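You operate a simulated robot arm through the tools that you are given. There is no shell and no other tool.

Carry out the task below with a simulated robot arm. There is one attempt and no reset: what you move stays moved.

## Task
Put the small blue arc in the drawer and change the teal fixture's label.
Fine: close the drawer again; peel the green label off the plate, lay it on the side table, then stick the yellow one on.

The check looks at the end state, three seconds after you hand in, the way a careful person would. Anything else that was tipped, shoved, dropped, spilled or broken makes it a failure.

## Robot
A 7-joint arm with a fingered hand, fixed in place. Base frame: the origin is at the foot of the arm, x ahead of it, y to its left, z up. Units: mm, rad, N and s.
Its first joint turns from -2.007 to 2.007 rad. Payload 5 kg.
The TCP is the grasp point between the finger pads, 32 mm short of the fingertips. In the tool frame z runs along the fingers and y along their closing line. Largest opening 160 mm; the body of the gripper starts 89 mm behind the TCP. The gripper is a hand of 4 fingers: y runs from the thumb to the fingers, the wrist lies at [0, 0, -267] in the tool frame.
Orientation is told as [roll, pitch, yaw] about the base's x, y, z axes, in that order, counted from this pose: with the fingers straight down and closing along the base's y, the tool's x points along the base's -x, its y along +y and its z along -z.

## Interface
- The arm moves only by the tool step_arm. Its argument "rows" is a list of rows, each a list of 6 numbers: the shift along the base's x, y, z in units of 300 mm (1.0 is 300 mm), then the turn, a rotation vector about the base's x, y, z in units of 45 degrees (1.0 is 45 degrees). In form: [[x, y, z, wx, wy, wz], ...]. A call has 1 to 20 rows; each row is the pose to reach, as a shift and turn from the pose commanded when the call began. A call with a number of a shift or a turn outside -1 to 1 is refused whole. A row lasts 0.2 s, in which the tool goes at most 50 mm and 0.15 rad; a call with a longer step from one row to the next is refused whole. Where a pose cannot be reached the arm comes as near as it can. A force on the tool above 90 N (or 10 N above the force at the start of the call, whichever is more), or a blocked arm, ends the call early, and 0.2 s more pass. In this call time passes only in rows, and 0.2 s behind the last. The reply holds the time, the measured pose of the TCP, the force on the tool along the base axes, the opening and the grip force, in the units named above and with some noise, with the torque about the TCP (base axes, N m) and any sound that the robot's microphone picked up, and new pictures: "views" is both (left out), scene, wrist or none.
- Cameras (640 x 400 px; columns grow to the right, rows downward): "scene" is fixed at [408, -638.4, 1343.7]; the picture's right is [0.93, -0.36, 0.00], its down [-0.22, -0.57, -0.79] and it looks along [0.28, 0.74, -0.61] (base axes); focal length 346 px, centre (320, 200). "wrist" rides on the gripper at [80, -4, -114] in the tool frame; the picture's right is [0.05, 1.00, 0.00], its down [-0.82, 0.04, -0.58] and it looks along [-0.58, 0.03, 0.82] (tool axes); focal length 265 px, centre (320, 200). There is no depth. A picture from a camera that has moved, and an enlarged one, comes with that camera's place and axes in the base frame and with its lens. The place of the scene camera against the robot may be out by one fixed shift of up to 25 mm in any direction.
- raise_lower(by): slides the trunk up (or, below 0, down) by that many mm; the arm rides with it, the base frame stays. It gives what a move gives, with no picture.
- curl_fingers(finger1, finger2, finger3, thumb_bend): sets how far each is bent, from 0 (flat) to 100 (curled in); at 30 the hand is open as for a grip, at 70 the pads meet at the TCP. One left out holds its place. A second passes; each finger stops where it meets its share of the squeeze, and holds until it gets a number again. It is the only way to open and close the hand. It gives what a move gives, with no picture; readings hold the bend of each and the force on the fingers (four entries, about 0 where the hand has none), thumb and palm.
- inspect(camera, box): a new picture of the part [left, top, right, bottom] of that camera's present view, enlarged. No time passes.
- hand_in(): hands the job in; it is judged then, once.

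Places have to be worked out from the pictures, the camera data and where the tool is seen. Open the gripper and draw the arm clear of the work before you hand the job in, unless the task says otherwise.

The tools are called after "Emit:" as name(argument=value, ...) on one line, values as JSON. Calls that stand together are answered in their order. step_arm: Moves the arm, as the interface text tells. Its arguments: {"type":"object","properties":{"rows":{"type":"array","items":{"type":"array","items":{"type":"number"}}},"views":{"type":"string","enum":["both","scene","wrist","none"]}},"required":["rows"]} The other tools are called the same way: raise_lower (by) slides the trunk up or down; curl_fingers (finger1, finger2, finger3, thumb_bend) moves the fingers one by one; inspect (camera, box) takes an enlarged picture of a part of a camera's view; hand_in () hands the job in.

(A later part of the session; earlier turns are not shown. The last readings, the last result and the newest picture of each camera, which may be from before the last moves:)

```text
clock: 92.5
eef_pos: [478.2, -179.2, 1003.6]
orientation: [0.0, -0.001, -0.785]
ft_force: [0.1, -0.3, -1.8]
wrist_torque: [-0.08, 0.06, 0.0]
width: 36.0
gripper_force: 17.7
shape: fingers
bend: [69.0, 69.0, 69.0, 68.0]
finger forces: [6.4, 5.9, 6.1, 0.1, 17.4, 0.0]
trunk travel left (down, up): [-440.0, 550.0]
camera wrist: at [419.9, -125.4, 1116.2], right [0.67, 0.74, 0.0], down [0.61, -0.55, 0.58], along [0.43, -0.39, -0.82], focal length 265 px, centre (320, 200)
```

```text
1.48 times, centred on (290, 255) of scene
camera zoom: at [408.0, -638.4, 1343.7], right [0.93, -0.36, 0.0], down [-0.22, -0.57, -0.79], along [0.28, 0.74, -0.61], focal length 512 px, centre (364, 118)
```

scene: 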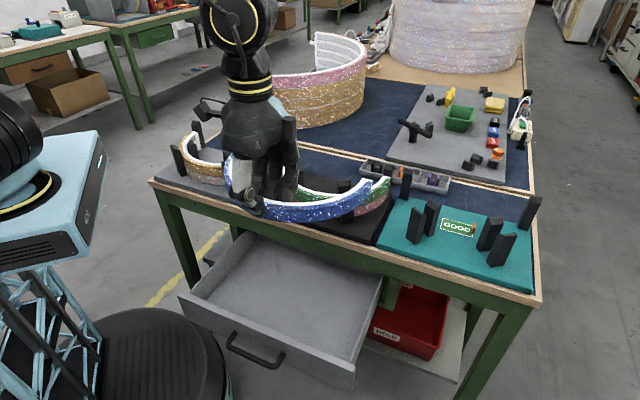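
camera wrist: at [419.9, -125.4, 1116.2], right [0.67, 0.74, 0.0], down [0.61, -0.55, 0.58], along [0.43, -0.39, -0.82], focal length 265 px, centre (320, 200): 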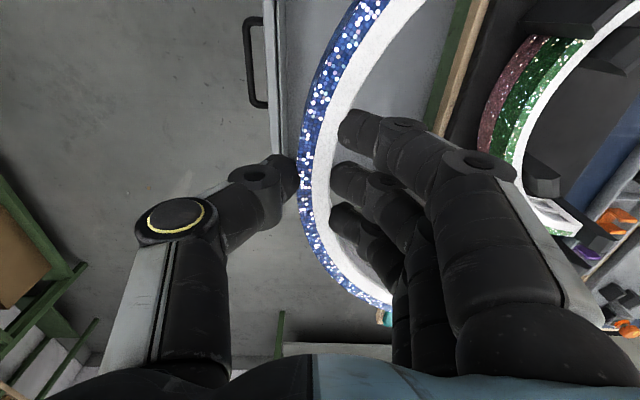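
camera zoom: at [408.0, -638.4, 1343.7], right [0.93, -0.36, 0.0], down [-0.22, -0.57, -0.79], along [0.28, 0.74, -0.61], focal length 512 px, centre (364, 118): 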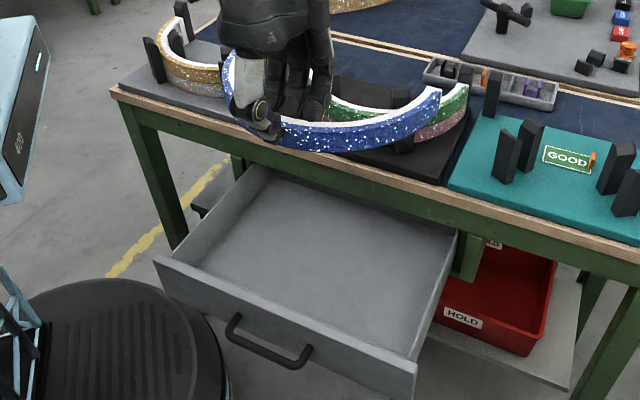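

The drawer's inner front is at n≈155 and the bench edge at n≈356. The arc spans about n=200–334, so it fits with some 20 mm behind, and I'll lower it in stages.

Emit:
step_arm(rows=[[0, 0, -0.06, 0, 0, 0], [0, 0, -0.14, 0, 0, 0], [0, 0, -0.23, 0, 0, 0], [0, 0, -0.32, 0, 0, 0], [0, 0, -0.41, 0, 0, 0], [0, 0, -0.5, 0, 0, 0], [0, 0, -0.58, 0, 0, 0], [0, 0, -0.65, 0, 0, 0], [0, 0, -0.7, 0, 0, 0]], views="both")

Emit:
inspect(camera="scene", box=[160, 180, 420, 390])

```text
clock: 94.5
eef_pos: [477.0, -179.4, 791.3]
orientation: [0.001, 0.001, -0.787]
ft_force: [-0.4, 0.0, -2.0]
wrist_torque: [-0.04, 0.06, -0.01]
width: 35.5
gripper_force: 17.5
shape: fingers
bend: [69.0, 69.0, 69.0, 68.0]
finger forces: [6.3, 5.7, 6.0, 0.1, 17.4, 0.0]
trunk travel left (down, up): [-440.0, 550.0]
camera wrist: at [418.2, -126.7, 903.6], right [0.67, 0.74, 0.0], down [0.61, -0.55, 0.58], along [0.43, -0.39, -0.82], focal length 265 px, centre (320, 200)
```

scene: 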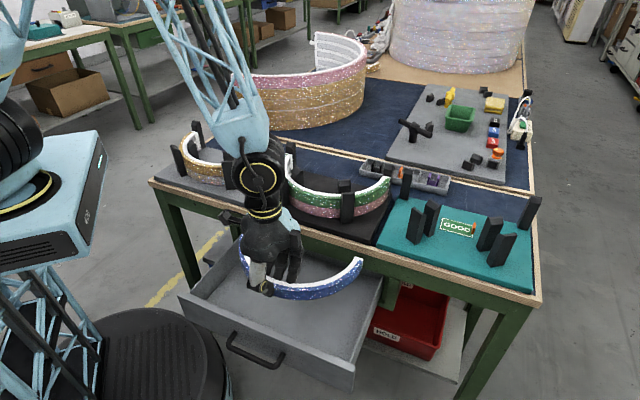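
wrist: 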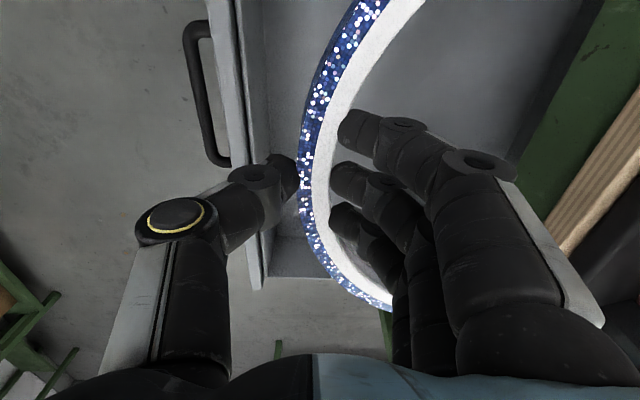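

```text
1.90 times, centred on (290, 285) of scene
camera zoom: at [408.0, -638.4, 1343.7], right [0.93, -0.36, 0.0], down [-0.22, -0.57, -0.79], along [0.28, 0.74, -0.61], focal length 658 px, centre (377, 38)
```

zoom: 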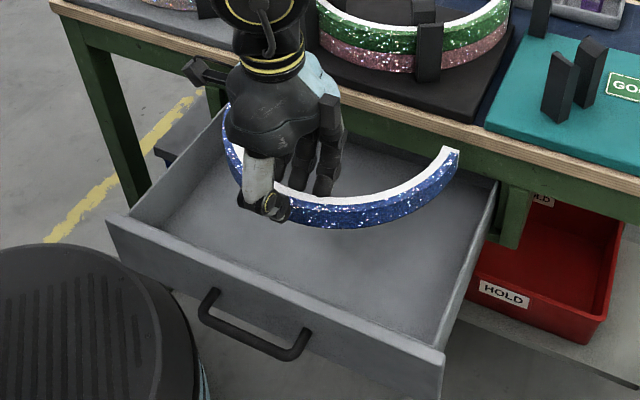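

The thumb knuckle would meet the drawer's front panel if I went straight down here. I'll lower to just above the panel top and shift 35 mm rearward, with the arc's ends passing under the bench rail, before going down.

Emit:
step_arm(rows=[[0, 0, -0.06, 0, 0, 0], [0, 0, -0.12, 0, 0, 0], [0, 0, -0.172, 0, 0, 0], [0, 0, -0.172, 0, 0, 0]], views="both")

Emit:
inspect(camera="scene", box=[200, 200, 400, 350])

```text
clock: 95.5
eef_pos: [477.0, -178.7, 741.6]
orientation: [0.0, 0.0, -0.786]
ft_force: [0.1, -0.2, -1.7]
wrist_torque: [-0.05, 0.08, 0.0]
width: 35.7
gripper_force: 17.1
shape: fingers
bend: [69.0, 69.0, 69.0, 68.0]
finger forces: [6.3, 5.8, 6.0, 0.0, 17.4, 0.0]
trunk travel left (down, up): [-440.0, 550.0]
camera wrist: at [418.9, -125.5, 853.4], right [0.67, 0.74, 0.0], down [0.61, -0.55, 0.58], along [0.43, -0.39, -0.82], focal length 265 px, centre (320, 200)
```

scene: 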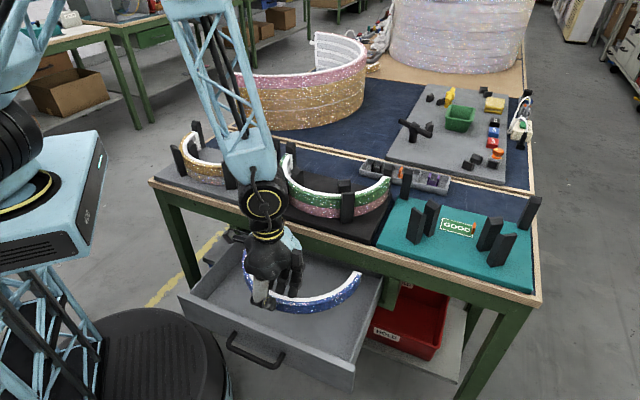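
wrist: 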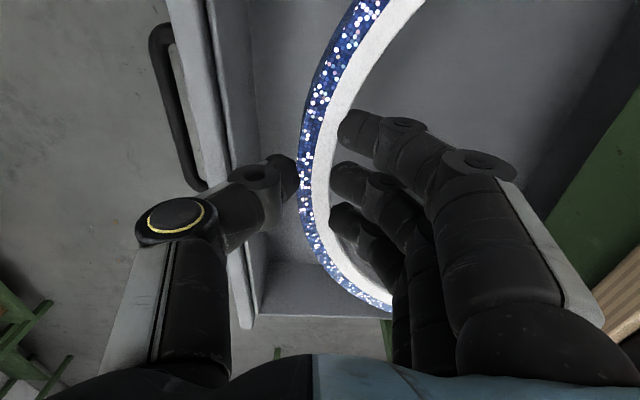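

```text
2.67 times, centred on (300, 275) of scene
camera zoom: at [408.0, -638.4, 1343.7], right [0.93, -0.36, 0.0], down [-0.22, -0.57, -0.79], along [0.28, 0.74, -0.61], focal length 922 px, centre (373, 0)
```

zoom: 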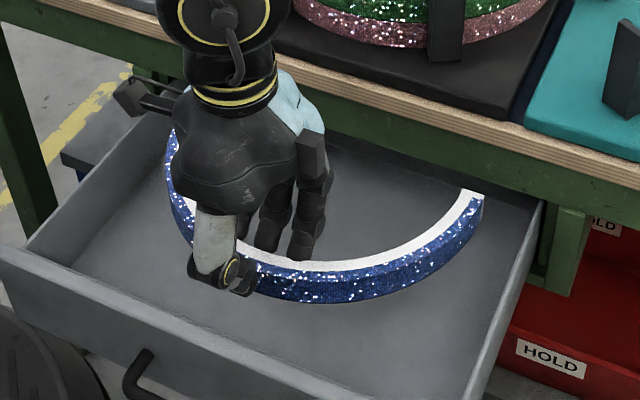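

The thumb knuckle is just above the panel top. I'll step rearward and down in small moves, watching the force.

Emit:
step_arm(rows=[[0.018, 0.018, 0, 0, 0, 0], [0.035, 0.035, -0.015, 0, 0, 0], [0.055, 0.055, -0.024, 0, 0, 0], [0.07, 0.07, -0.024, 0, 0, 0], [0.083, 0.083, -0.024, 0, 0, 0]], views="both")

Emit:
inspect(camera="scene", box=[200, 200, 400, 350])

```text
clock: 96.7
eef_pos: [501.4, -155.4, 733.3]
orientation: [-0.001, -0.001, -0.787]
ft_force: [-7.7, -9.5, -2.9]
wrist_torque: [-0.33, 0.24, -0.04]
width: 36.6
gripper_force: 16.1
shape: fingers
bend: [70.0, 71.0, 71.0, 67.0]
finger forces: [4.0, 3.3, 2.9, 0.0, 21.6, 0.0]
trunk travel left (down, up): [-440.0, 550.0]
camera wrist: at [443.5, -101.8, 846.4], right [0.67, 0.74, 0.0], down [0.61, -0.55, 0.58], along [0.43, -0.39, -0.82], focal length 265 px, centre (320, 200)
```

scene: 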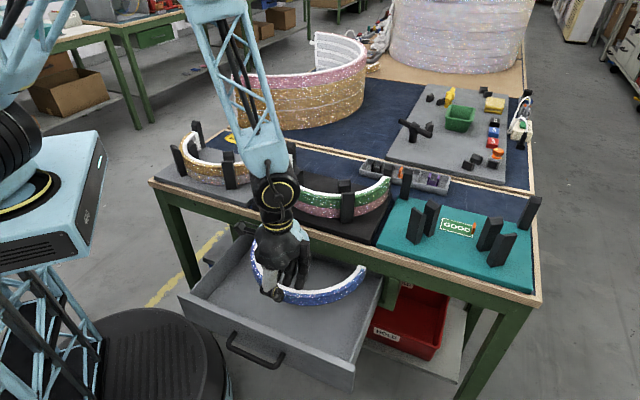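
wrist: 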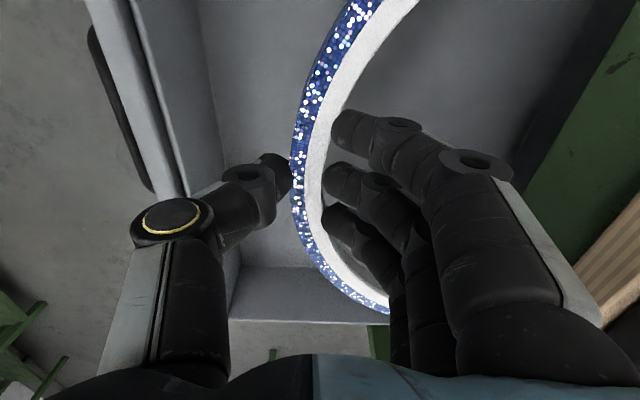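

```text
2.67 times, centred on (300, 275) of scene
camera zoom: at [408.0, -638.4, 1343.7], right [0.93, -0.36, 0.0], down [-0.22, -0.57, -0.79], along [0.28, 0.74, -0.61], focal length 922 px, centre (373, 0)
```

zoom: 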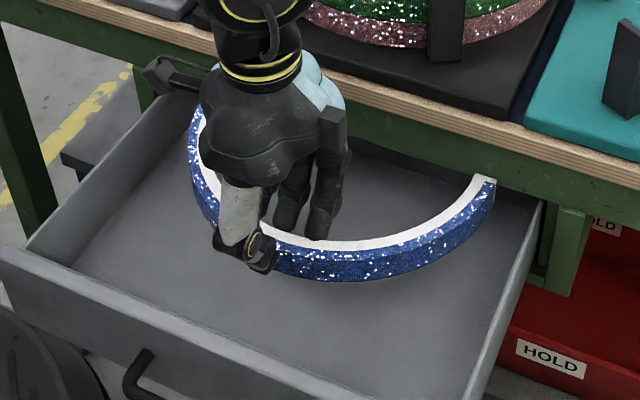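

The arc's ends have met the rail (about 12 N of push-back). I'll back off slightly and tilt the hand 12° so the ends dip lower and the thumb knuckle rises.

Emit:
step_arm(rows=[[-0.012, -0.012, 0, 0, 0, 0], [-0.02, -0.02, 0, 0, 0, 0], [-0.02, -0.02, 0, -0.09, 0.09, 0], [-0.02, -0.02, 0, -0.18, 0.18, 0]], views="both")

Emit:
inspect(camera="scene", box=[200, 200, 400, 350])

```text
clock: 97.7
eef_pos: [497.5, -159.6, 734.1]
orientation: [-0.202, -0.002, -0.785]
ft_force: [-0.5, -0.4, -1.3]
wrist_torque: [-0.04, 0.05, 0.0]
width: 36.0
gripper_force: 16.5
shape: fingers
bend: [70.0, 71.0, 70.0, 67.0]
finger forces: [5.7, 5.6, 5.4, 0.1, 15.9, 0.0]
trunk travel left (down, up): [-440.0, 550.0]
camera wrist: at [454.6, -90.1, 845.0], right [0.66, 0.73, -0.2], down [0.69, -0.47, 0.56], along [0.31, -0.5, -0.81], focal length 265 px, centre (320, 200)
```

scene: 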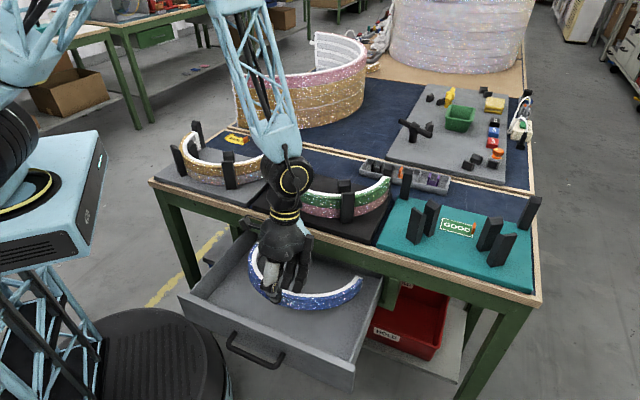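
wrist: 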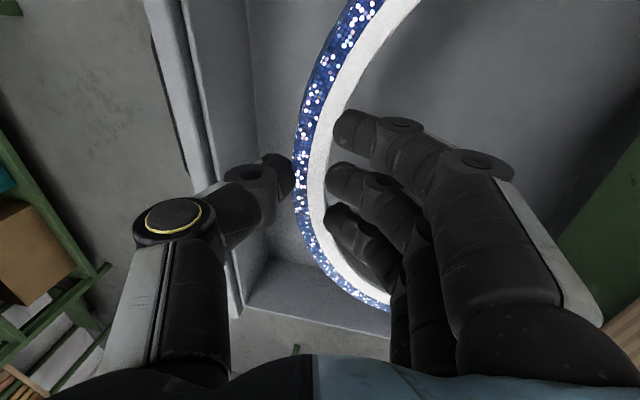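

```text
2.67 times, centred on (300, 275) of scene
camera zoom: at [408.0, -638.4, 1343.7], right [0.93, -0.36, 0.0], down [-0.22, -0.57, -0.79], along [0.28, 0.74, -0.61], focal length 922 px, centre (373, 0)
```

zoom: 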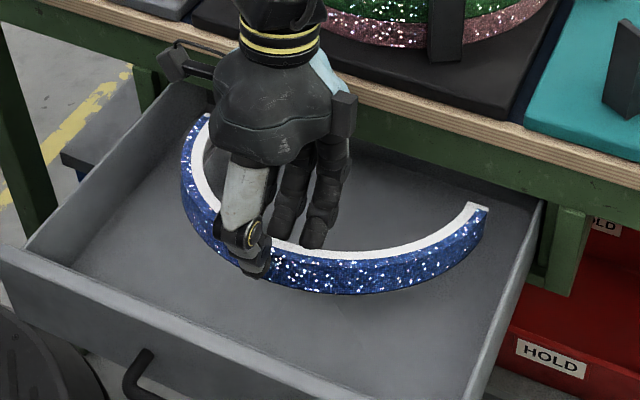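

The contact is gone and the ends now sit well below the rail. I'll shift 8 mm rearward and lower in small steps, watching for the floor.

Emit:
step_arm(rows=[[0.01, 0.01, -0.02, 0, 0, 0], [0.02, 0.02, -0.04, 0, 0, 0], [0.02, 0.02, -0.06, 0, 0, 0], [0.02, 0.02, -0.08, 0, 0, 0]], views="none")

Emit:
inspect(camera="scene", box=[200, 200, 400, 350])

```text
clock: 98.7
eef_pos: [502.6, -153.7, 710.1]
orientation: [-0.201, 0.0, -0.785]
ft_force: [0.8, 0.0, -1.2]
wrist_torque: [-0.05, 0.05, 0.03]
width: 36.1
gripper_force: 16.7
shape: fingers
bend: [70.0, 71.0, 70.0, 67.0]
finger forces: [5.7, 5.7, 5.4, 0.0, 15.7, 0.1]
trunk travel left (down, up): [-440.0, 550.0]
```

```text
2.67 times, centred on (300, 275) of scene
camera zoom: at [408.0, -638.4, 1343.7], right [0.93, -0.36, 0.0], down [-0.22, -0.57, -0.79], along [0.28, 0.74, -0.61], focal length 922 px, centre (373, 0)
```

zoom: 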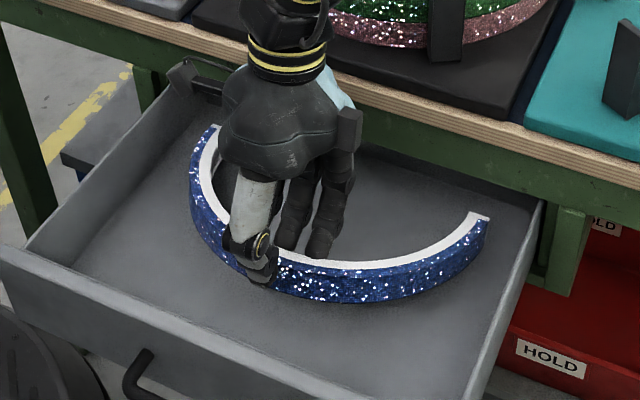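

No contact yet. I'll lower further in small steps.

Emit:
step_arm(rows=[[0, 0, -0.013, 0, 0, 0], [0, 0, -0.027, 0, 0, 0], [0, 0, -0.04, 0, 0, 0]], views="none")

Emit:
inspect(camera="scene", box=[200, 200, 400, 350])

```text
clock: 99.5
eef_pos: [503.0, -153.1, 695.6]
orientation: [-0.199, 0.0, -0.787]
ft_force: [-0.5, -0.6, -2.5]
wrist_torque: [-0.05, 0.08, 0.02]
width: 36.2
gripper_force: 16.3
shape: fingers
bend: [70.0, 71.0, 70.0, 67.0]
finger forces: [5.7, 5.7, 5.4, 0.0, 15.9, 0.0]
trunk travel left (down, up): [-440.0, 550.0]
```

```text
2.67 times, centred on (300, 275) of scene
camera zoom: at [408.0, -638.4, 1343.7], right [0.93, -0.36, 0.0], down [-0.22, -0.57, -0.79], along [0.28, 0.74, -0.61], focal length 922 px, centre (373, 0)
```

zoom: 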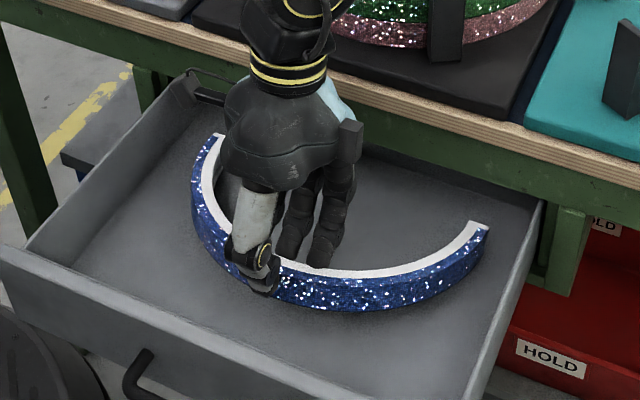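

Still hanging free. I'll keep lowering to find the drawer floor.

Emit:
step_arm(rows=[[0, 0, -0.013, 0, 0, 0], [0, 0, -0.027, 0, 0, 0], [0, 0, -0.04, 0, 0, 0]], views="wrist")

Emit:
inspect(camera="scene", box=[200, 200, 400, 350])

```text
clock: 100.3
eef_pos: [503.3, -154.8, 685.9]
orientation: [-0.201, 0.001, -0.785]
ft_force: [0.2, 0.1, -0.4]
wrist_torque: [0.04, -0.12, -0.01]
width: 36.0
gripper_force: 17.4
shape: fingers
bend: [70.0, 71.0, 71.0, 67.0]
finger forces: [6.4, 5.6, 5.4, 0.0, 16.5, 0.0]
trunk travel left (down, up): [-440.0, 550.0]
camera wrist: at [460.7, -84.6, 797.1], right [0.66, 0.73, -0.2], down [0.69, -0.47, 0.56], along [0.31, -0.5, -0.81], focal length 265 px, centre (320, 200)
```

wrist: 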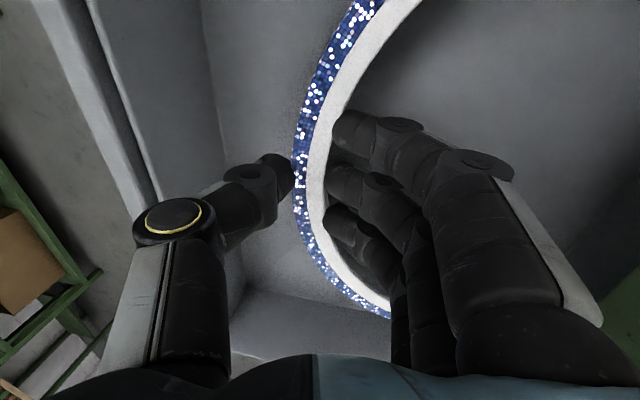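

```text
2.67 times, centred on (300, 275) of scene
camera zoom: at [408.0, -638.4, 1343.7], right [0.93, -0.36, 0.0], down [-0.22, -0.57, -0.79], along [0.28, 0.74, -0.61], focal length 922 px, centre (373, 0)
```

zoom: 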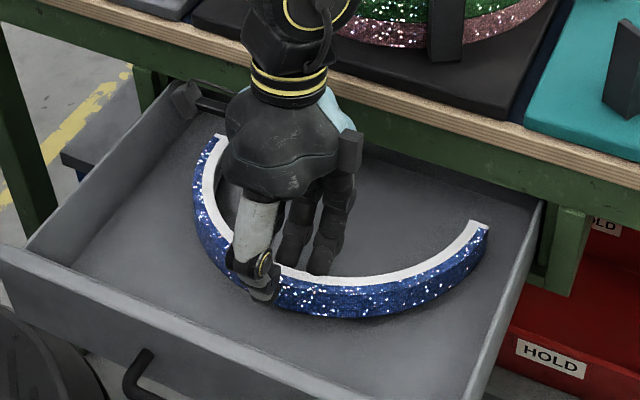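

The arc's ends have touched the floor at about z≈610. I'll rotate the hand back upright while lowering so the arc lies down flat.

Emit:
step_arm(rows=[[0, 0, -0.02, 0.045, -0.045, 0], [0, 0, -0.042, 0.09, -0.09, 0], [0, 0, -0.063, 0.135, -0.135, 0], [0, 0, -0.083, 0.18, -0.18, 0]], views="wrist")

Emit:
inspect(camera="scene", box=[200, 200, 400, 350])

```text
clock: 101.3
eef_pos: [503.6, -154.4, 662.8]
orientation: [0.001, -0.003, -0.784]
ft_force: [2.1, -3.1, 34.4]
wrist_torque: [-0.25, 0.19, -0.05]
width: 35.7
gripper_force: 23.9
shape: fingers
bend: [71.0, 72.0, 71.0, 68.0]
finger forces: [9.0, 7.8, 7.2, 0.0, 23.7, 0.0]
trunk travel left (down, up): [-440.0, 550.0]
camera wrist: at [444.6, -100.6, 774.9], right [0.67, 0.74, 0.0], down [0.6, -0.55, 0.58], along [0.43, -0.39, -0.81], focal length 265 px, centre (320, 200)
```

wrist: 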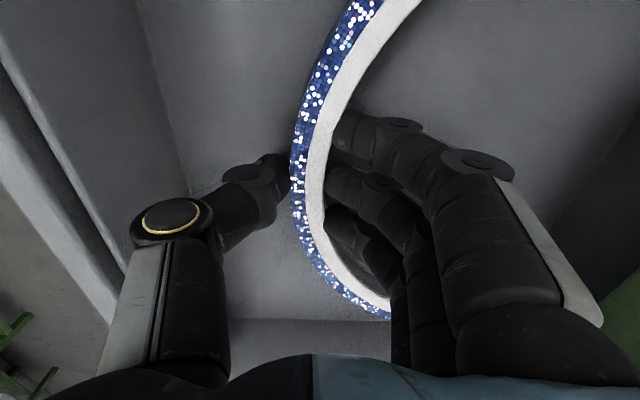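

```text
2.67 times, centred on (300, 275) of scene
camera zoom: at [408.0, -638.4, 1343.7], right [0.93, -0.36, 0.0], down [-0.22, -0.57, -0.79], along [0.28, 0.74, -0.61], focal length 922 px, centre (373, 0)
```

zoom: 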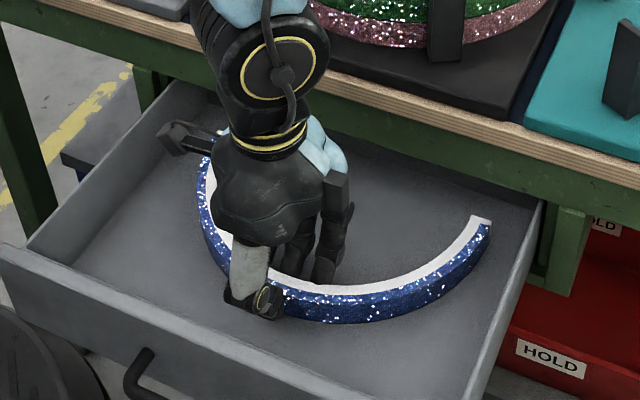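

The arc is resting on the floor, with 34 N upward on the hand. I'll ease up 3 mm and open the fingers, moving the thumb only a little because of the panel.

Emit:
step_arm(rows=[[0, 0, 0.01, 0, 0, 0]], views="none")

Emit:
curl_fingers(finger1=54, finger2=54, finger3=54, thumb_bend=61)

Emit:
inspect(camera="wrist", box=[100, 40, 500, 290])

Emit:
inspect(camera="scene", box=[200, 200, 400, 350])

```text
clock: 101.7
eef_pos: [503.1, -154.0, 664.2]
orientation: [0.002, 0.0, -0.786]
ft_force: [2.6, -1.3, 10.7]
wrist_torque: [-0.08, -0.03, 0.0]
width: 35.9
gripper_force: 18.7
shape: fingers
bend: [71.0, 71.0, 71.0, 68.0]
finger forces: [7.4, 6.6, 6.0, 0.1, 17.7, 0.1]
trunk travel left (down, up): [-440.0, 550.0]
```

```text
clock: 102.7
eef_pos: [502.8, -154.1, 663.5]
orientation: [0.0, 0.001, -0.784]
ft_force: [0.3, 0.0, -0.4]
wrist_torque: [0.02, -0.01, 0.02]
width: 62.3
gripper_force: 0.1
shape: fingers
bend: [54.0, 54.0, 54.0, 61.0]
finger forces: [0.0, 0.1, 0.0, 0.0, 0.0, 0.0]
trunk travel left (down, up): [-440.0, 550.0]
```

```text
1.60 times, centred on (300, 165) of wrist
camera zoom: at [444.7, -101.0, 776.6], right [0.67, 0.74, 0.0], down [0.61, -0.55, 0.58], along [0.43, -0.39, -0.82], focal length 425 px, centre (352, 256)
```

zoom: 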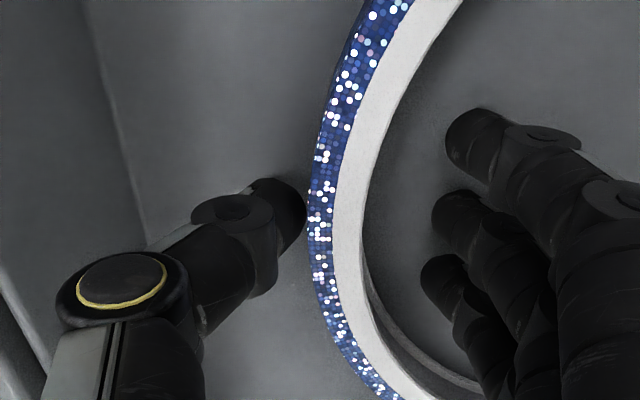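

```text
2.67 times, centred on (300, 275) of scene
camera zoom: at [408.0, -638.4, 1343.7], right [0.93, -0.36, 0.0], down [-0.22, -0.57, -0.79], along [0.28, 0.74, -0.61], focal length 922 px, centre (373, 0)
```

zoom: 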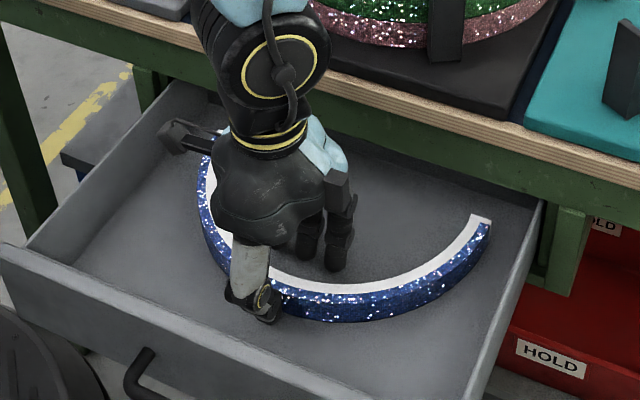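

The arc lies flat in the drawer and the hand is free. I'll lift straight up out of the drawer.

Emit:
step_arm(rows=[[0, 0, 0.05, 0, 0, 0], [0, 0, 0.13, 0, 0, 0], [0, 0, 0.25, 0, 0, 0], [0, 0, 0.4, 0, 0, 0], [0, 0, 0.55, 0, 0, 0], [0, 0, 0.7, 0, 0, 0], [0, 0, 0.85, 0, 0, 0]], views="both")

Emit:
inspect(camera="scene", box=[160, 200, 420, 390])

```text
clock: 104.3
eef_pos: [502.5, -152.8, 916.5]
orientation: [-0.002, 0.0, -0.786]
ft_force: [0.3, -0.2, 0.3]
wrist_torque: [0.05, 0.0, 0.03]
width: 62.5
gripper_force: 0.1
shape: fingers
bend: [54.0, 54.0, 54.0, 61.0]
finger forces: [0.0, 0.0, 0.0, 0.0, 0.0, 0.1]
trunk travel left (down, up): [-440.0, 550.0]
camera wrist: at [444.8, -99.7, 1031.1], right [0.67, 0.74, 0.0], down [0.61, -0.55, 0.58], along [0.43, -0.39, -0.82], focal length 265 px, centre (320, 200)
```

scene: 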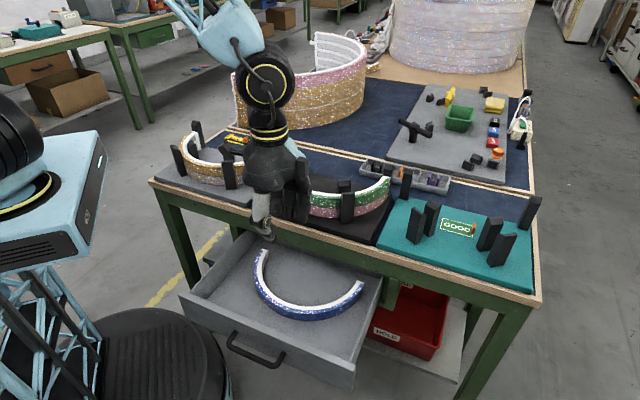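
wrist: 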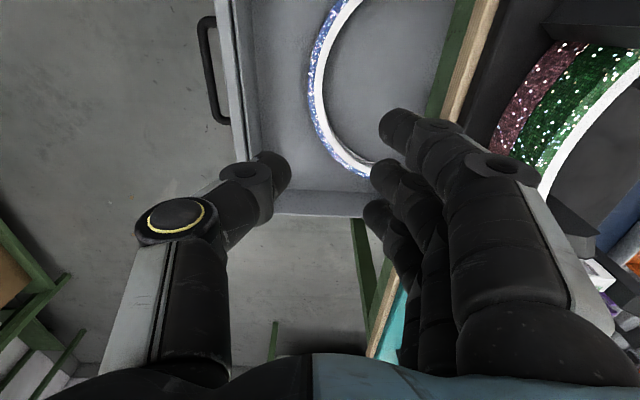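

```text
2.11 times, centred on (290, 295) of scene
camera zoom: at [408.0, -638.4, 1343.7], right [0.93, -0.36, 0.0], down [-0.22, -0.57, -0.79], along [0.28, 0.74, -0.61], focal length 728 px, centre (383, 0)
```

zoom: 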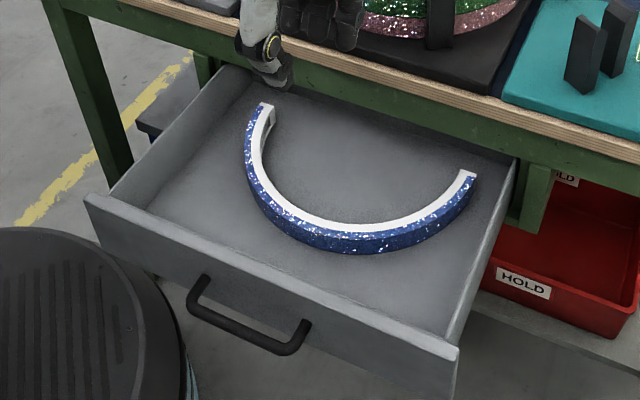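

The blue arc lies flat inside the drawer. To close it I'll push the handle bar with the backs of the fingers, hand upright in front of the drawer, so I move out in front first.

Emit:
step_arm(rows=[[-0.1, -0.097, -0.03, 0, 0, 0], [-0.2, -0.194, -0.06, 0, 0, 0], [-0.3, -0.29, -0.1, 0, 0, 0], [-0.4, -0.39, -0.14, 0, 0, 0], [-0.5, -0.488, -0.18, 0, 0, 0], [-0.59, -0.575, -0.22, 0, 0, 0], [-0.59, -0.575, -0.22, 0, 0, 0]], views="both")

```text
clock: 105.9
eef_pos: [326.1, -328.2, 853.0]
orientation: [0.001, 0.0, -0.784]
ft_force: [0.2, -0.1, 0.0]
wrist_torque: [0.02, 0.01, 0.0]
width: 62.5
gripper_force: 0.1
shape: fingers
bend: [54.0, 54.0, 54.0, 61.0]
finger forces: [0.1, 0.0, 0.1, 0.1, 0.0, 0.0]
trunk travel left (down, up): [-440.0, 550.0]
camera wrist: at [267.6, -273.7, 965.7], right [0.67, 0.74, 0.0], down [0.61, -0.55, 0.58], along [0.43, -0.39, -0.82], focal length 265 px, centre (320, 200)
```

scene: 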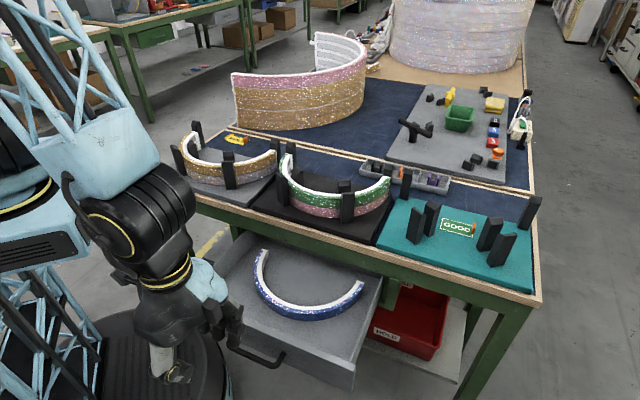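
wrist: 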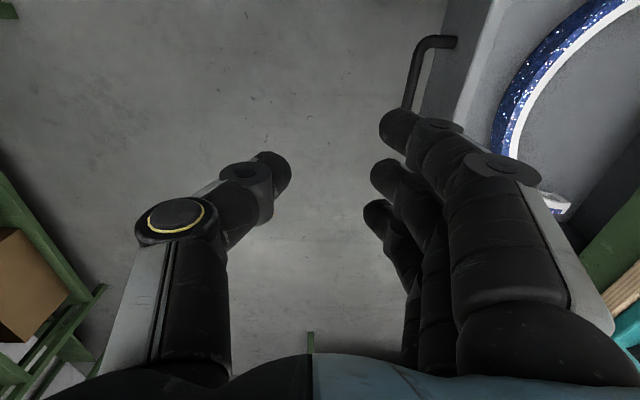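

The bar is at n≈99, about 17 mm ahead of the fingers' backs. I'll descend in front of the handle.

Emit:
step_arm(rows=[[0, 0, -0.13, 0, 0, 0], [0, 0, -0.27, 0, 0, 0], [0, 0, -0.41, 0, 0, 0], [0, 0, -0.55, 0, 0, 0], [0, 0, -0.68, 0, 0, 0], [0, 0, -0.77, 0, 0, 0], [0, 0, -0.77, 0, 0, 0]], views="both")

Emit:
inspect(camera="scene", box=[120, 230, 380, 400])

```text
clock: 107.5
eef_pos: [326.6, -326.3, 619.9]
orientation: [-0.001, -0.002, -0.787]
ft_force: [0.4, -0.5, -0.2]
wrist_torque: [0.0, 0.07, -0.02]
width: 62.3
gripper_force: 0.1
shape: fingers
bend: [54.0, 54.0, 54.0, 61.0]
finger forces: [0.0, 0.1, 0.0, 0.1, 0.0, 0.0]
trunk travel left (down, up): [-440.0, 550.0]
camera wrist: at [267.9, -274.0, 733.5], right [0.67, 0.74, 0.0], down [0.61, -0.55, 0.58], along [0.43, -0.39, -0.82], focal length 265 px, centre (320, 200)
```

scene: 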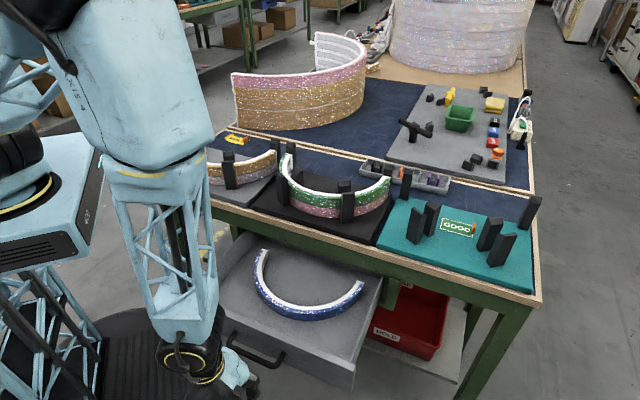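
wrist: 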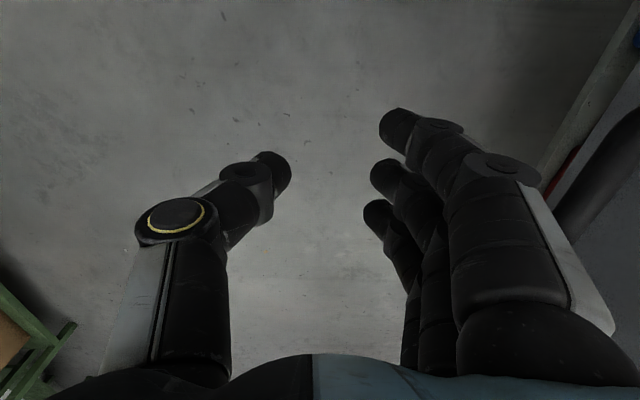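

```text
2.35 times, centred on (250, 315) of scene
camera zoom: at [408.0, -638.4, 1343.7], right [0.93, -0.36, 0.0], down [-0.22, -0.57, -0.79], along [0.28, 0.74, -0.61], focal length 813 px, centre (485, -71)
```

zoom: 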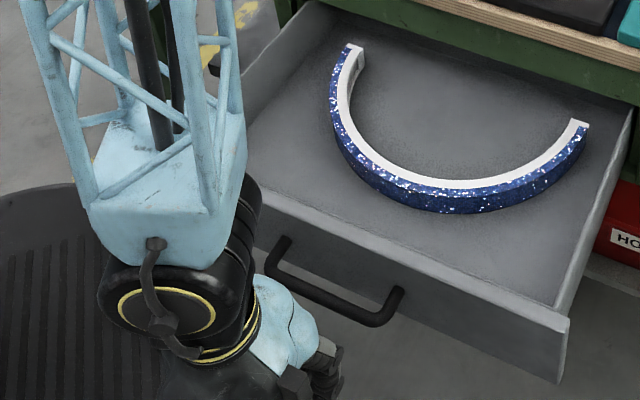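

The hand is in front of the handle with the fingers' backs facing it. I'll push along the bench normal, the first 130 mm.

Emit:
step_arm(rows=[[0.03, 0.03, 0, 0, 0, 0], [0.07, 0.07, 0, 0, 0, 0], [0.115, 0.115, 0, 0, 0, 0], [0.16, 0.16, 0, 0, 0, 0], [0.205, 0.205, 0, 0, 0, 0], [0.25, 0.25, 0, 0, 0, 0], [0.3, 0.3, 0, 0, 0, 0]], views="both")

Emit:
inspect(camera="scene", box=[140, 200, 400, 390])

```text
clock: 109.1
eef_pos: [417.3, -237.3, 621.4]
orientation: [0.0, -0.002, -0.785]
ft_force: [-0.3, -0.7, -0.6]
wrist_torque: [0.01, -0.01, 0.02]
width: 62.3
gripper_force: 0.0
shape: fingers
bend: [54.0, 54.0, 54.0, 61.0]
finger forces: [0.0, 0.0, 0.0, 0.0, 0.0, 0.1]
trunk travel left (down, up): [-440.0, 550.0]
camera wrist: at [358.1, -182.7, 734.4], right [0.67, 0.74, 0.0], down [0.61, -0.55, 0.58], along [0.43, -0.39, -0.82], focal length 265 px, centre (320, 200)
```

scene: 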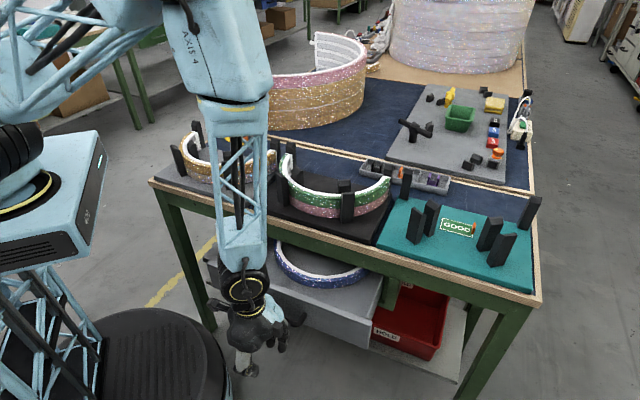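
wrist: 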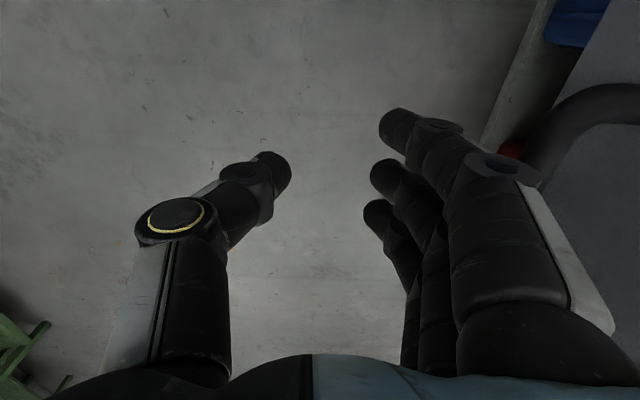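

```text
2.11 times, centred on (270, 295) of scene
camera zoom: at [408.0, -638.4, 1343.7], right [0.93, -0.36, 0.0], down [-0.22, -0.57, -0.79], along [0.28, 0.74, -0.61], focal length 728 px, centre (425, 0)
```

zoom: 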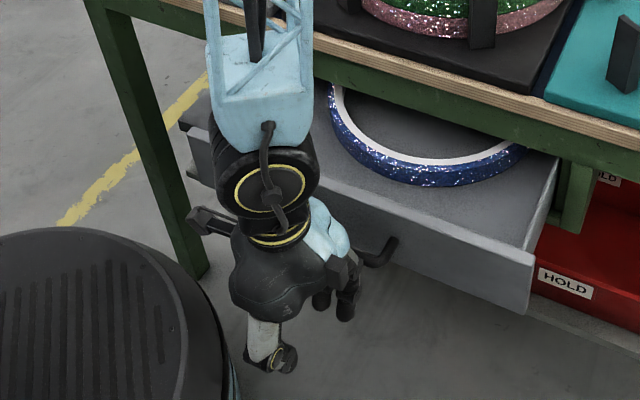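

The drawer is sliding in together with the arc. I'll push the remaining distance and stop when it resists.

Emit:
step_arm(rows=[[0.05, 0.05, 0, 0, 0, 0], [0.1, 0.1, 0, 0, 0, 0], [0.15, 0.15, 0, 0, 0, 0], [0.195, 0.195, 0, 0, 0, 0], [0.23, 0.23, 0, 0, 0, 0], [0.255, 0.255, 0, 0, 0, 0]], views="both")

Emit:
inspect(camera="scene", box=[180, 200, 400, 350])

```text
clock: 110.5
eef_pos: [493.2, -159.1, 621.8]
orientation: [-0.001, -0.001, -0.787]
ft_force: [0.3, -0.6, 0.6]
wrist_torque: [0.0, -0.04, 0.02]
width: 62.1
gripper_force: 0.6
shape: fingers
bend: [54.0, 54.0, 54.0, 61.0]
finger forces: [0.2, 0.1, 0.1, 0.0, 0.0, 0.0]
trunk travel left (down, up): [-440.0, 550.0]
camera wrist: at [434.9, -106.2, 734.1], right [0.67, 0.74, 0.0], down [0.61, -0.55, 0.58], along [0.43, -0.39, -0.82], focal length 265 px, centre (320, 200)
```

scene: 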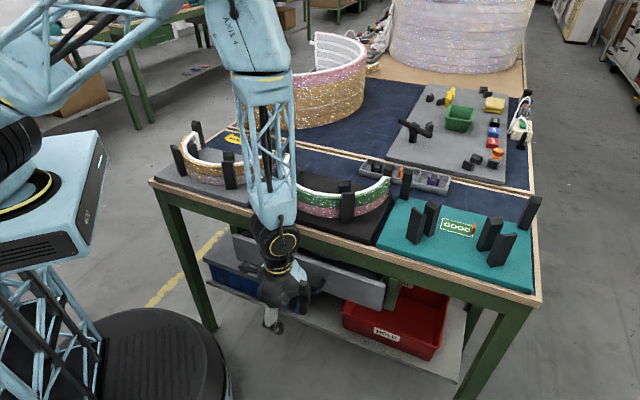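
wrist: 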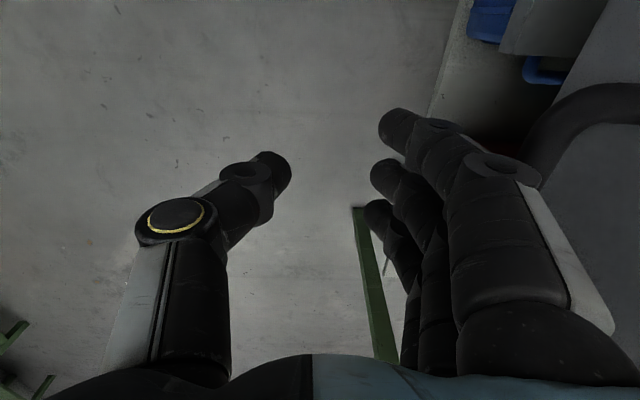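

```text
2.67 times, centred on (290, 275) of scene
camera zoom: at [408.0, -638.4, 1343.7], right [0.93, -0.36, 0.0], down [-0.22, -0.57, -0.79], along [0.28, 0.74, -0.61], focal length 922 px, centre (400, 0)
```

zoom: 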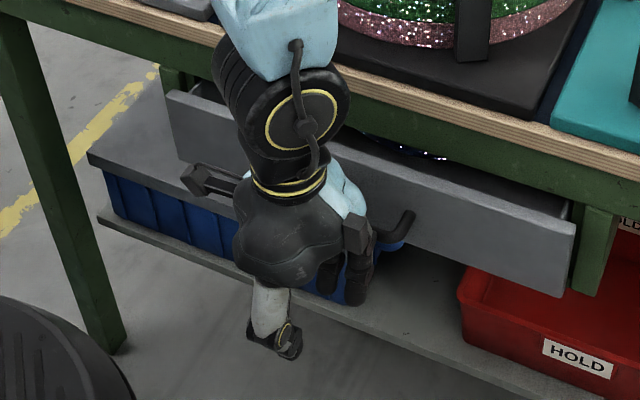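

The drawer is still a few centimetres open. I'll continue in small steps.

Emit:
step_arm(rows=[[0.015, 0.015, 0, 0, 0, 0], [0.03, 0.03, 0, 0, 0, 0], [0.045, 0.045, 0, 0, 0, 0]], views="none")

Emit:
inspect(camera="scene", box=[180, 200, 400, 350])

```text
clock: 111.3
eef_pos: [506.7, -147.5, 623.0]
orientation: [0.0, 0.0, -0.786]
ft_force: [-0.2, 0.2, -0.2]
wrist_torque: [-0.02, 0.0, 0.01]
width: 62.3
gripper_force: 0.1
shape: fingers
bend: [54.0, 54.0, 54.0, 61.0]
finger forces: [0.1, 0.0, 0.1, 0.0, 0.0, 0.0]
trunk travel left (down, up): [-440.0, 550.0]
```

```text
2.67 times, centred on (290, 275) of scene
camera zoom: at [408.0, -638.4, 1343.7], right [0.93, -0.36, 0.0], down [-0.22, -0.57, -0.79], along [0.28, 0.74, -0.61], focal length 922 px, centre (400, 0)
```

zoom: 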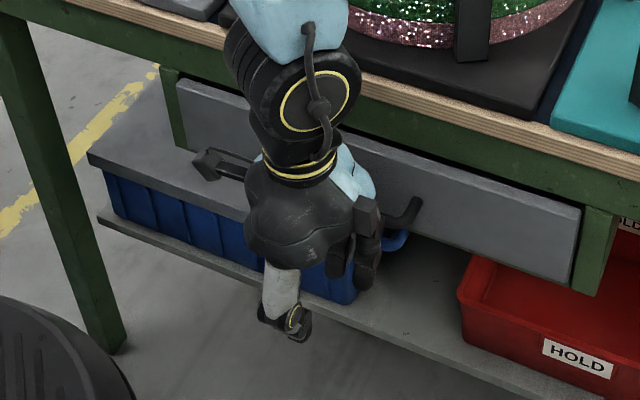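

It is nearly shut. I'll push a little further and feel for the stop.

Emit:
step_arm(rows=[[0.01, 0.01, 0, 0, 0, 0], [0.02, 0.02, 0, 0, 0, 0], [0.028, 0.028, 0, 0, 0, 0]], views="none")

Emit:
inspect(camera="scene", box=[180, 200, 400, 350])

```text
clock: 112.1
eef_pos: [511.5, -142.0, 621.6]
orientation: [-0.003, 0.0, -0.79]
ft_force: [-28.1, -24.1, 25.4]
wrist_torque: [2.24, -1.8, 0.46]
width: 57.0
gripper_force: 22.5
shape: fingers
bend: [55.0, 55.0, 55.0, 61.0]
finger forces: [21.8, 14.5, 8.5, 0.1, 0.1, 0.0]
trunk travel left (down, up): [-440.0, 550.0]
```

```text
2.67 times, centred on (290, 275) of scene
camera zoom: at [408.0, -638.4, 1343.7], right [0.93, -0.36, 0.0], down [-0.22, -0.57, -0.79], along [0.28, 0.74, -0.61], focal length 922 px, centre (400, 0)
```

zoom: 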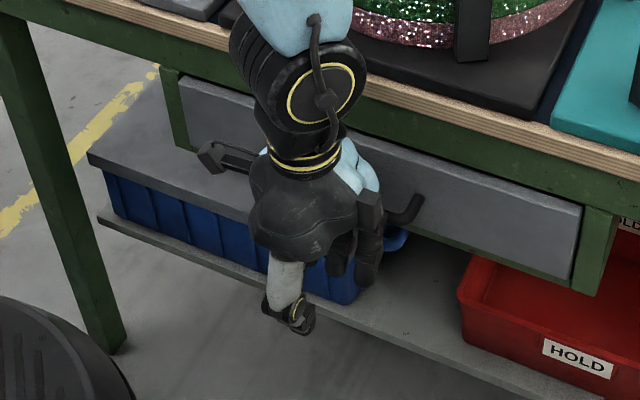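

Resistance rose to about 37 N, so the drawer is shut. I'll back straight off and check it.

Emit:
step_arm(rows=[[-0.02, -0.02, 0, 0, 0, 0], [-0.08, -0.08, 0, 0, 0, 0], [-0.16, -0.16, 0, 0, 0, 0], [-0.25, -0.25, 0, 0, 0, 0], [-0.35, -0.35, 0, 0, 0, 0], [-0.45, -0.45, 0.05, 0, 0, 0]], views="both")

Emit:
inspect(camera="scene", box=[220, 210, 400, 320])

```text
clock: 113.5
eef_pos: [380.2, -275.9, 638.2]
orientation: [0.001, 0.001, -0.785]
ft_force: [1.0, 0.2, -0.3]
wrist_torque: [0.02, 0.02, -0.04]
width: 62.5
gripper_force: 0.0
shape: fingers
bend: [54.0, 54.0, 54.0, 61.0]
finger forces: [0.0, 0.0, 0.0, 0.1, 0.0, 0.0]
trunk travel left (down, up): [-440.0, 550.0]
camera wrist: at [321.6, -221.1, 750.9], right [0.67, 0.74, 0.0], down [0.61, -0.55, 0.58], along [0.43, -0.39, -0.82], focal length 265 px, centre (320, 200)
```

scene: 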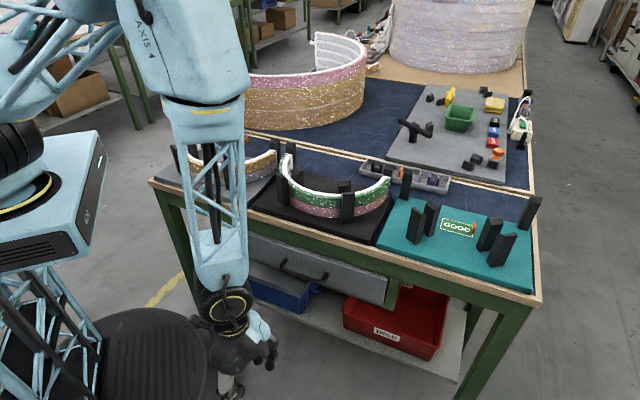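
wrist: 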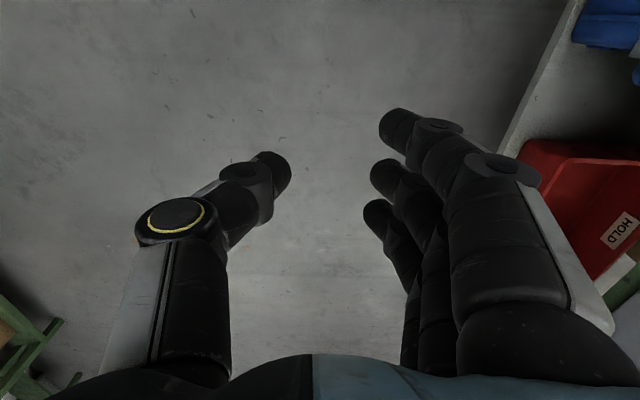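

```text
3.56 times, centred on (310, 265) of scene
camera zoom: at [408.0, -638.4, 1343.7], right [0.93, -0.36, 0.0], down [-0.22, -0.57, -0.79], along [0.28, 0.74, -0.61], focal length 1229 px, centre (356, -31)
```

zoom: 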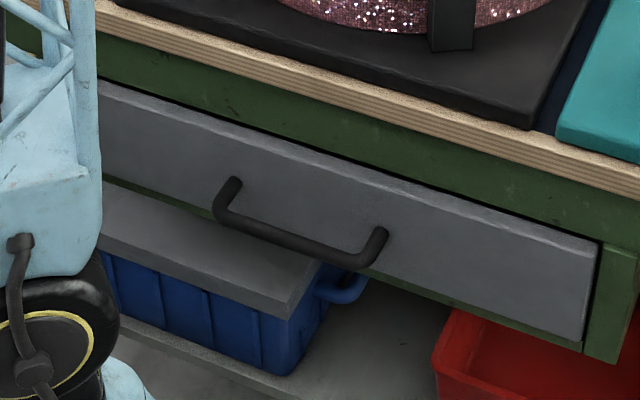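

The drawer is fully shut again with the arc inside, exactly as at the start. Next is the label, so I'll raise the hand straight up in front of the bench.

Emit:
step_arm(rows=[[0, 0, 0.12, 0, 0, 0], [0, 0, 0.26, 0, 0, 0], [0, 0, 0.41, 0, 0, 0], [0, 0, 0.56, 0, 0, 0], [0, 0, 0.71, 0, 0, 0], [0, 0, 0.86, 0, 0, 0], [0, 0, 1.0, 0, 0, 0]], views="none")

Emit:
step_arm(rows=[[0.1, 0.03, 0.05, 0, 0, 0.12], [0.22, 0.06, 0.1, 0, 0, 0.26], [0.34, 0.09, 0.15, 0, 0, 0.4], [0.47, 0.12, 0.2, 0, 0, 0.55], [0.6, 0.15, 0.25, 0, 0, 0.7], [0.73, 0.18, 0.28, 0, 0, 0.85], [0.86, 0.21, 0.3, 0, 0, 1.0]], views="none")

Emit:
step_arm(rows=[[0.1, -0.03, 0, 0, 0, 0.14], [0.22, -0.06, 0, 0, 0, 0.28], [0.34, -0.08, 0, 0, 0, 0.42], [0.47, -0.1, 0, 0, 0, 0.57], [0.6, -0.12, 0, 0, 0, 0.71], [0.73, -0.12, 0, 0, 0, 0.86], [0.8, -0.12, 0, 0, 0, 1.0]], views="both")

```text
clock: 115.1
eef_pos: [378.6, -271.7, 935.4]
orientation: [0.001, 0.0, -0.786]
ft_force: [0.0, 0.4, 0.7]
wrist_torque: [-0.01, 0.02, 0.0]
width: 62.4
gripper_force: 0.0
shape: fingers
bend: [54.0, 54.0, 54.0, 61.0]
finger forces: [0.1, 0.0, 0.1, 0.1, 0.0, 0.0]
trunk travel left (down, up): [-440.0, 550.0]
```

```text
clock: 116.7
eef_pos: [639.7, -210.9, 1027.0]
orientation: [0.0, 0.0, 0.002]
ft_force: [1.7, -0.8, 0.5]
wrist_torque: [-0.01, 0.01, 0.02]
width: 62.3
gripper_force: 0.1
shape: fingers
bend: [54.0, 54.0, 54.0, 61.0]
finger forces: [0.0, 0.0, 0.0, 0.0, 0.0, 0.0]
trunk travel left (down, up): [-440.0, 550.0]
```

```text
clock: 118.3
eef_pos: [877.3, -247.0, 1026.8]
orientation: [0.001, 0.0, 0.787]
ft_force: [-0.3, -0.1, -0.8]
wrist_torque: [0.01, 0.03, -0.03]
width: 62.3
gripper_force: 0.1
shape: fingers
bend: [54.0, 54.0, 54.0, 61.0]
finger forces: [0.0, 0.1, 0.1, 0.1, 0.1, 0.1]
trunk travel left (down, up): [-440.0, 550.0]
camera wrist: at [824.8, -307.4, 1140.1], right [-0.74, 0.67, 0.0], down [0.55, 0.61, 0.58], along [0.39, 0.43, -0.82], focal length 265 px, centre (320, 200)
```

scene: 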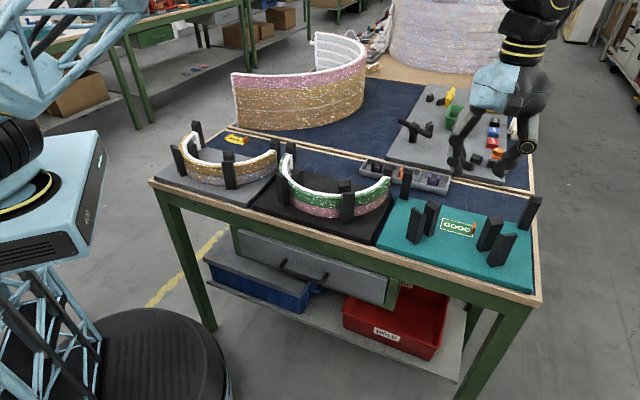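
wrist: 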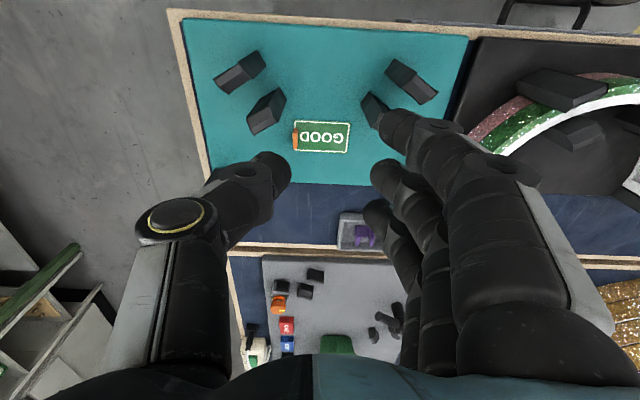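

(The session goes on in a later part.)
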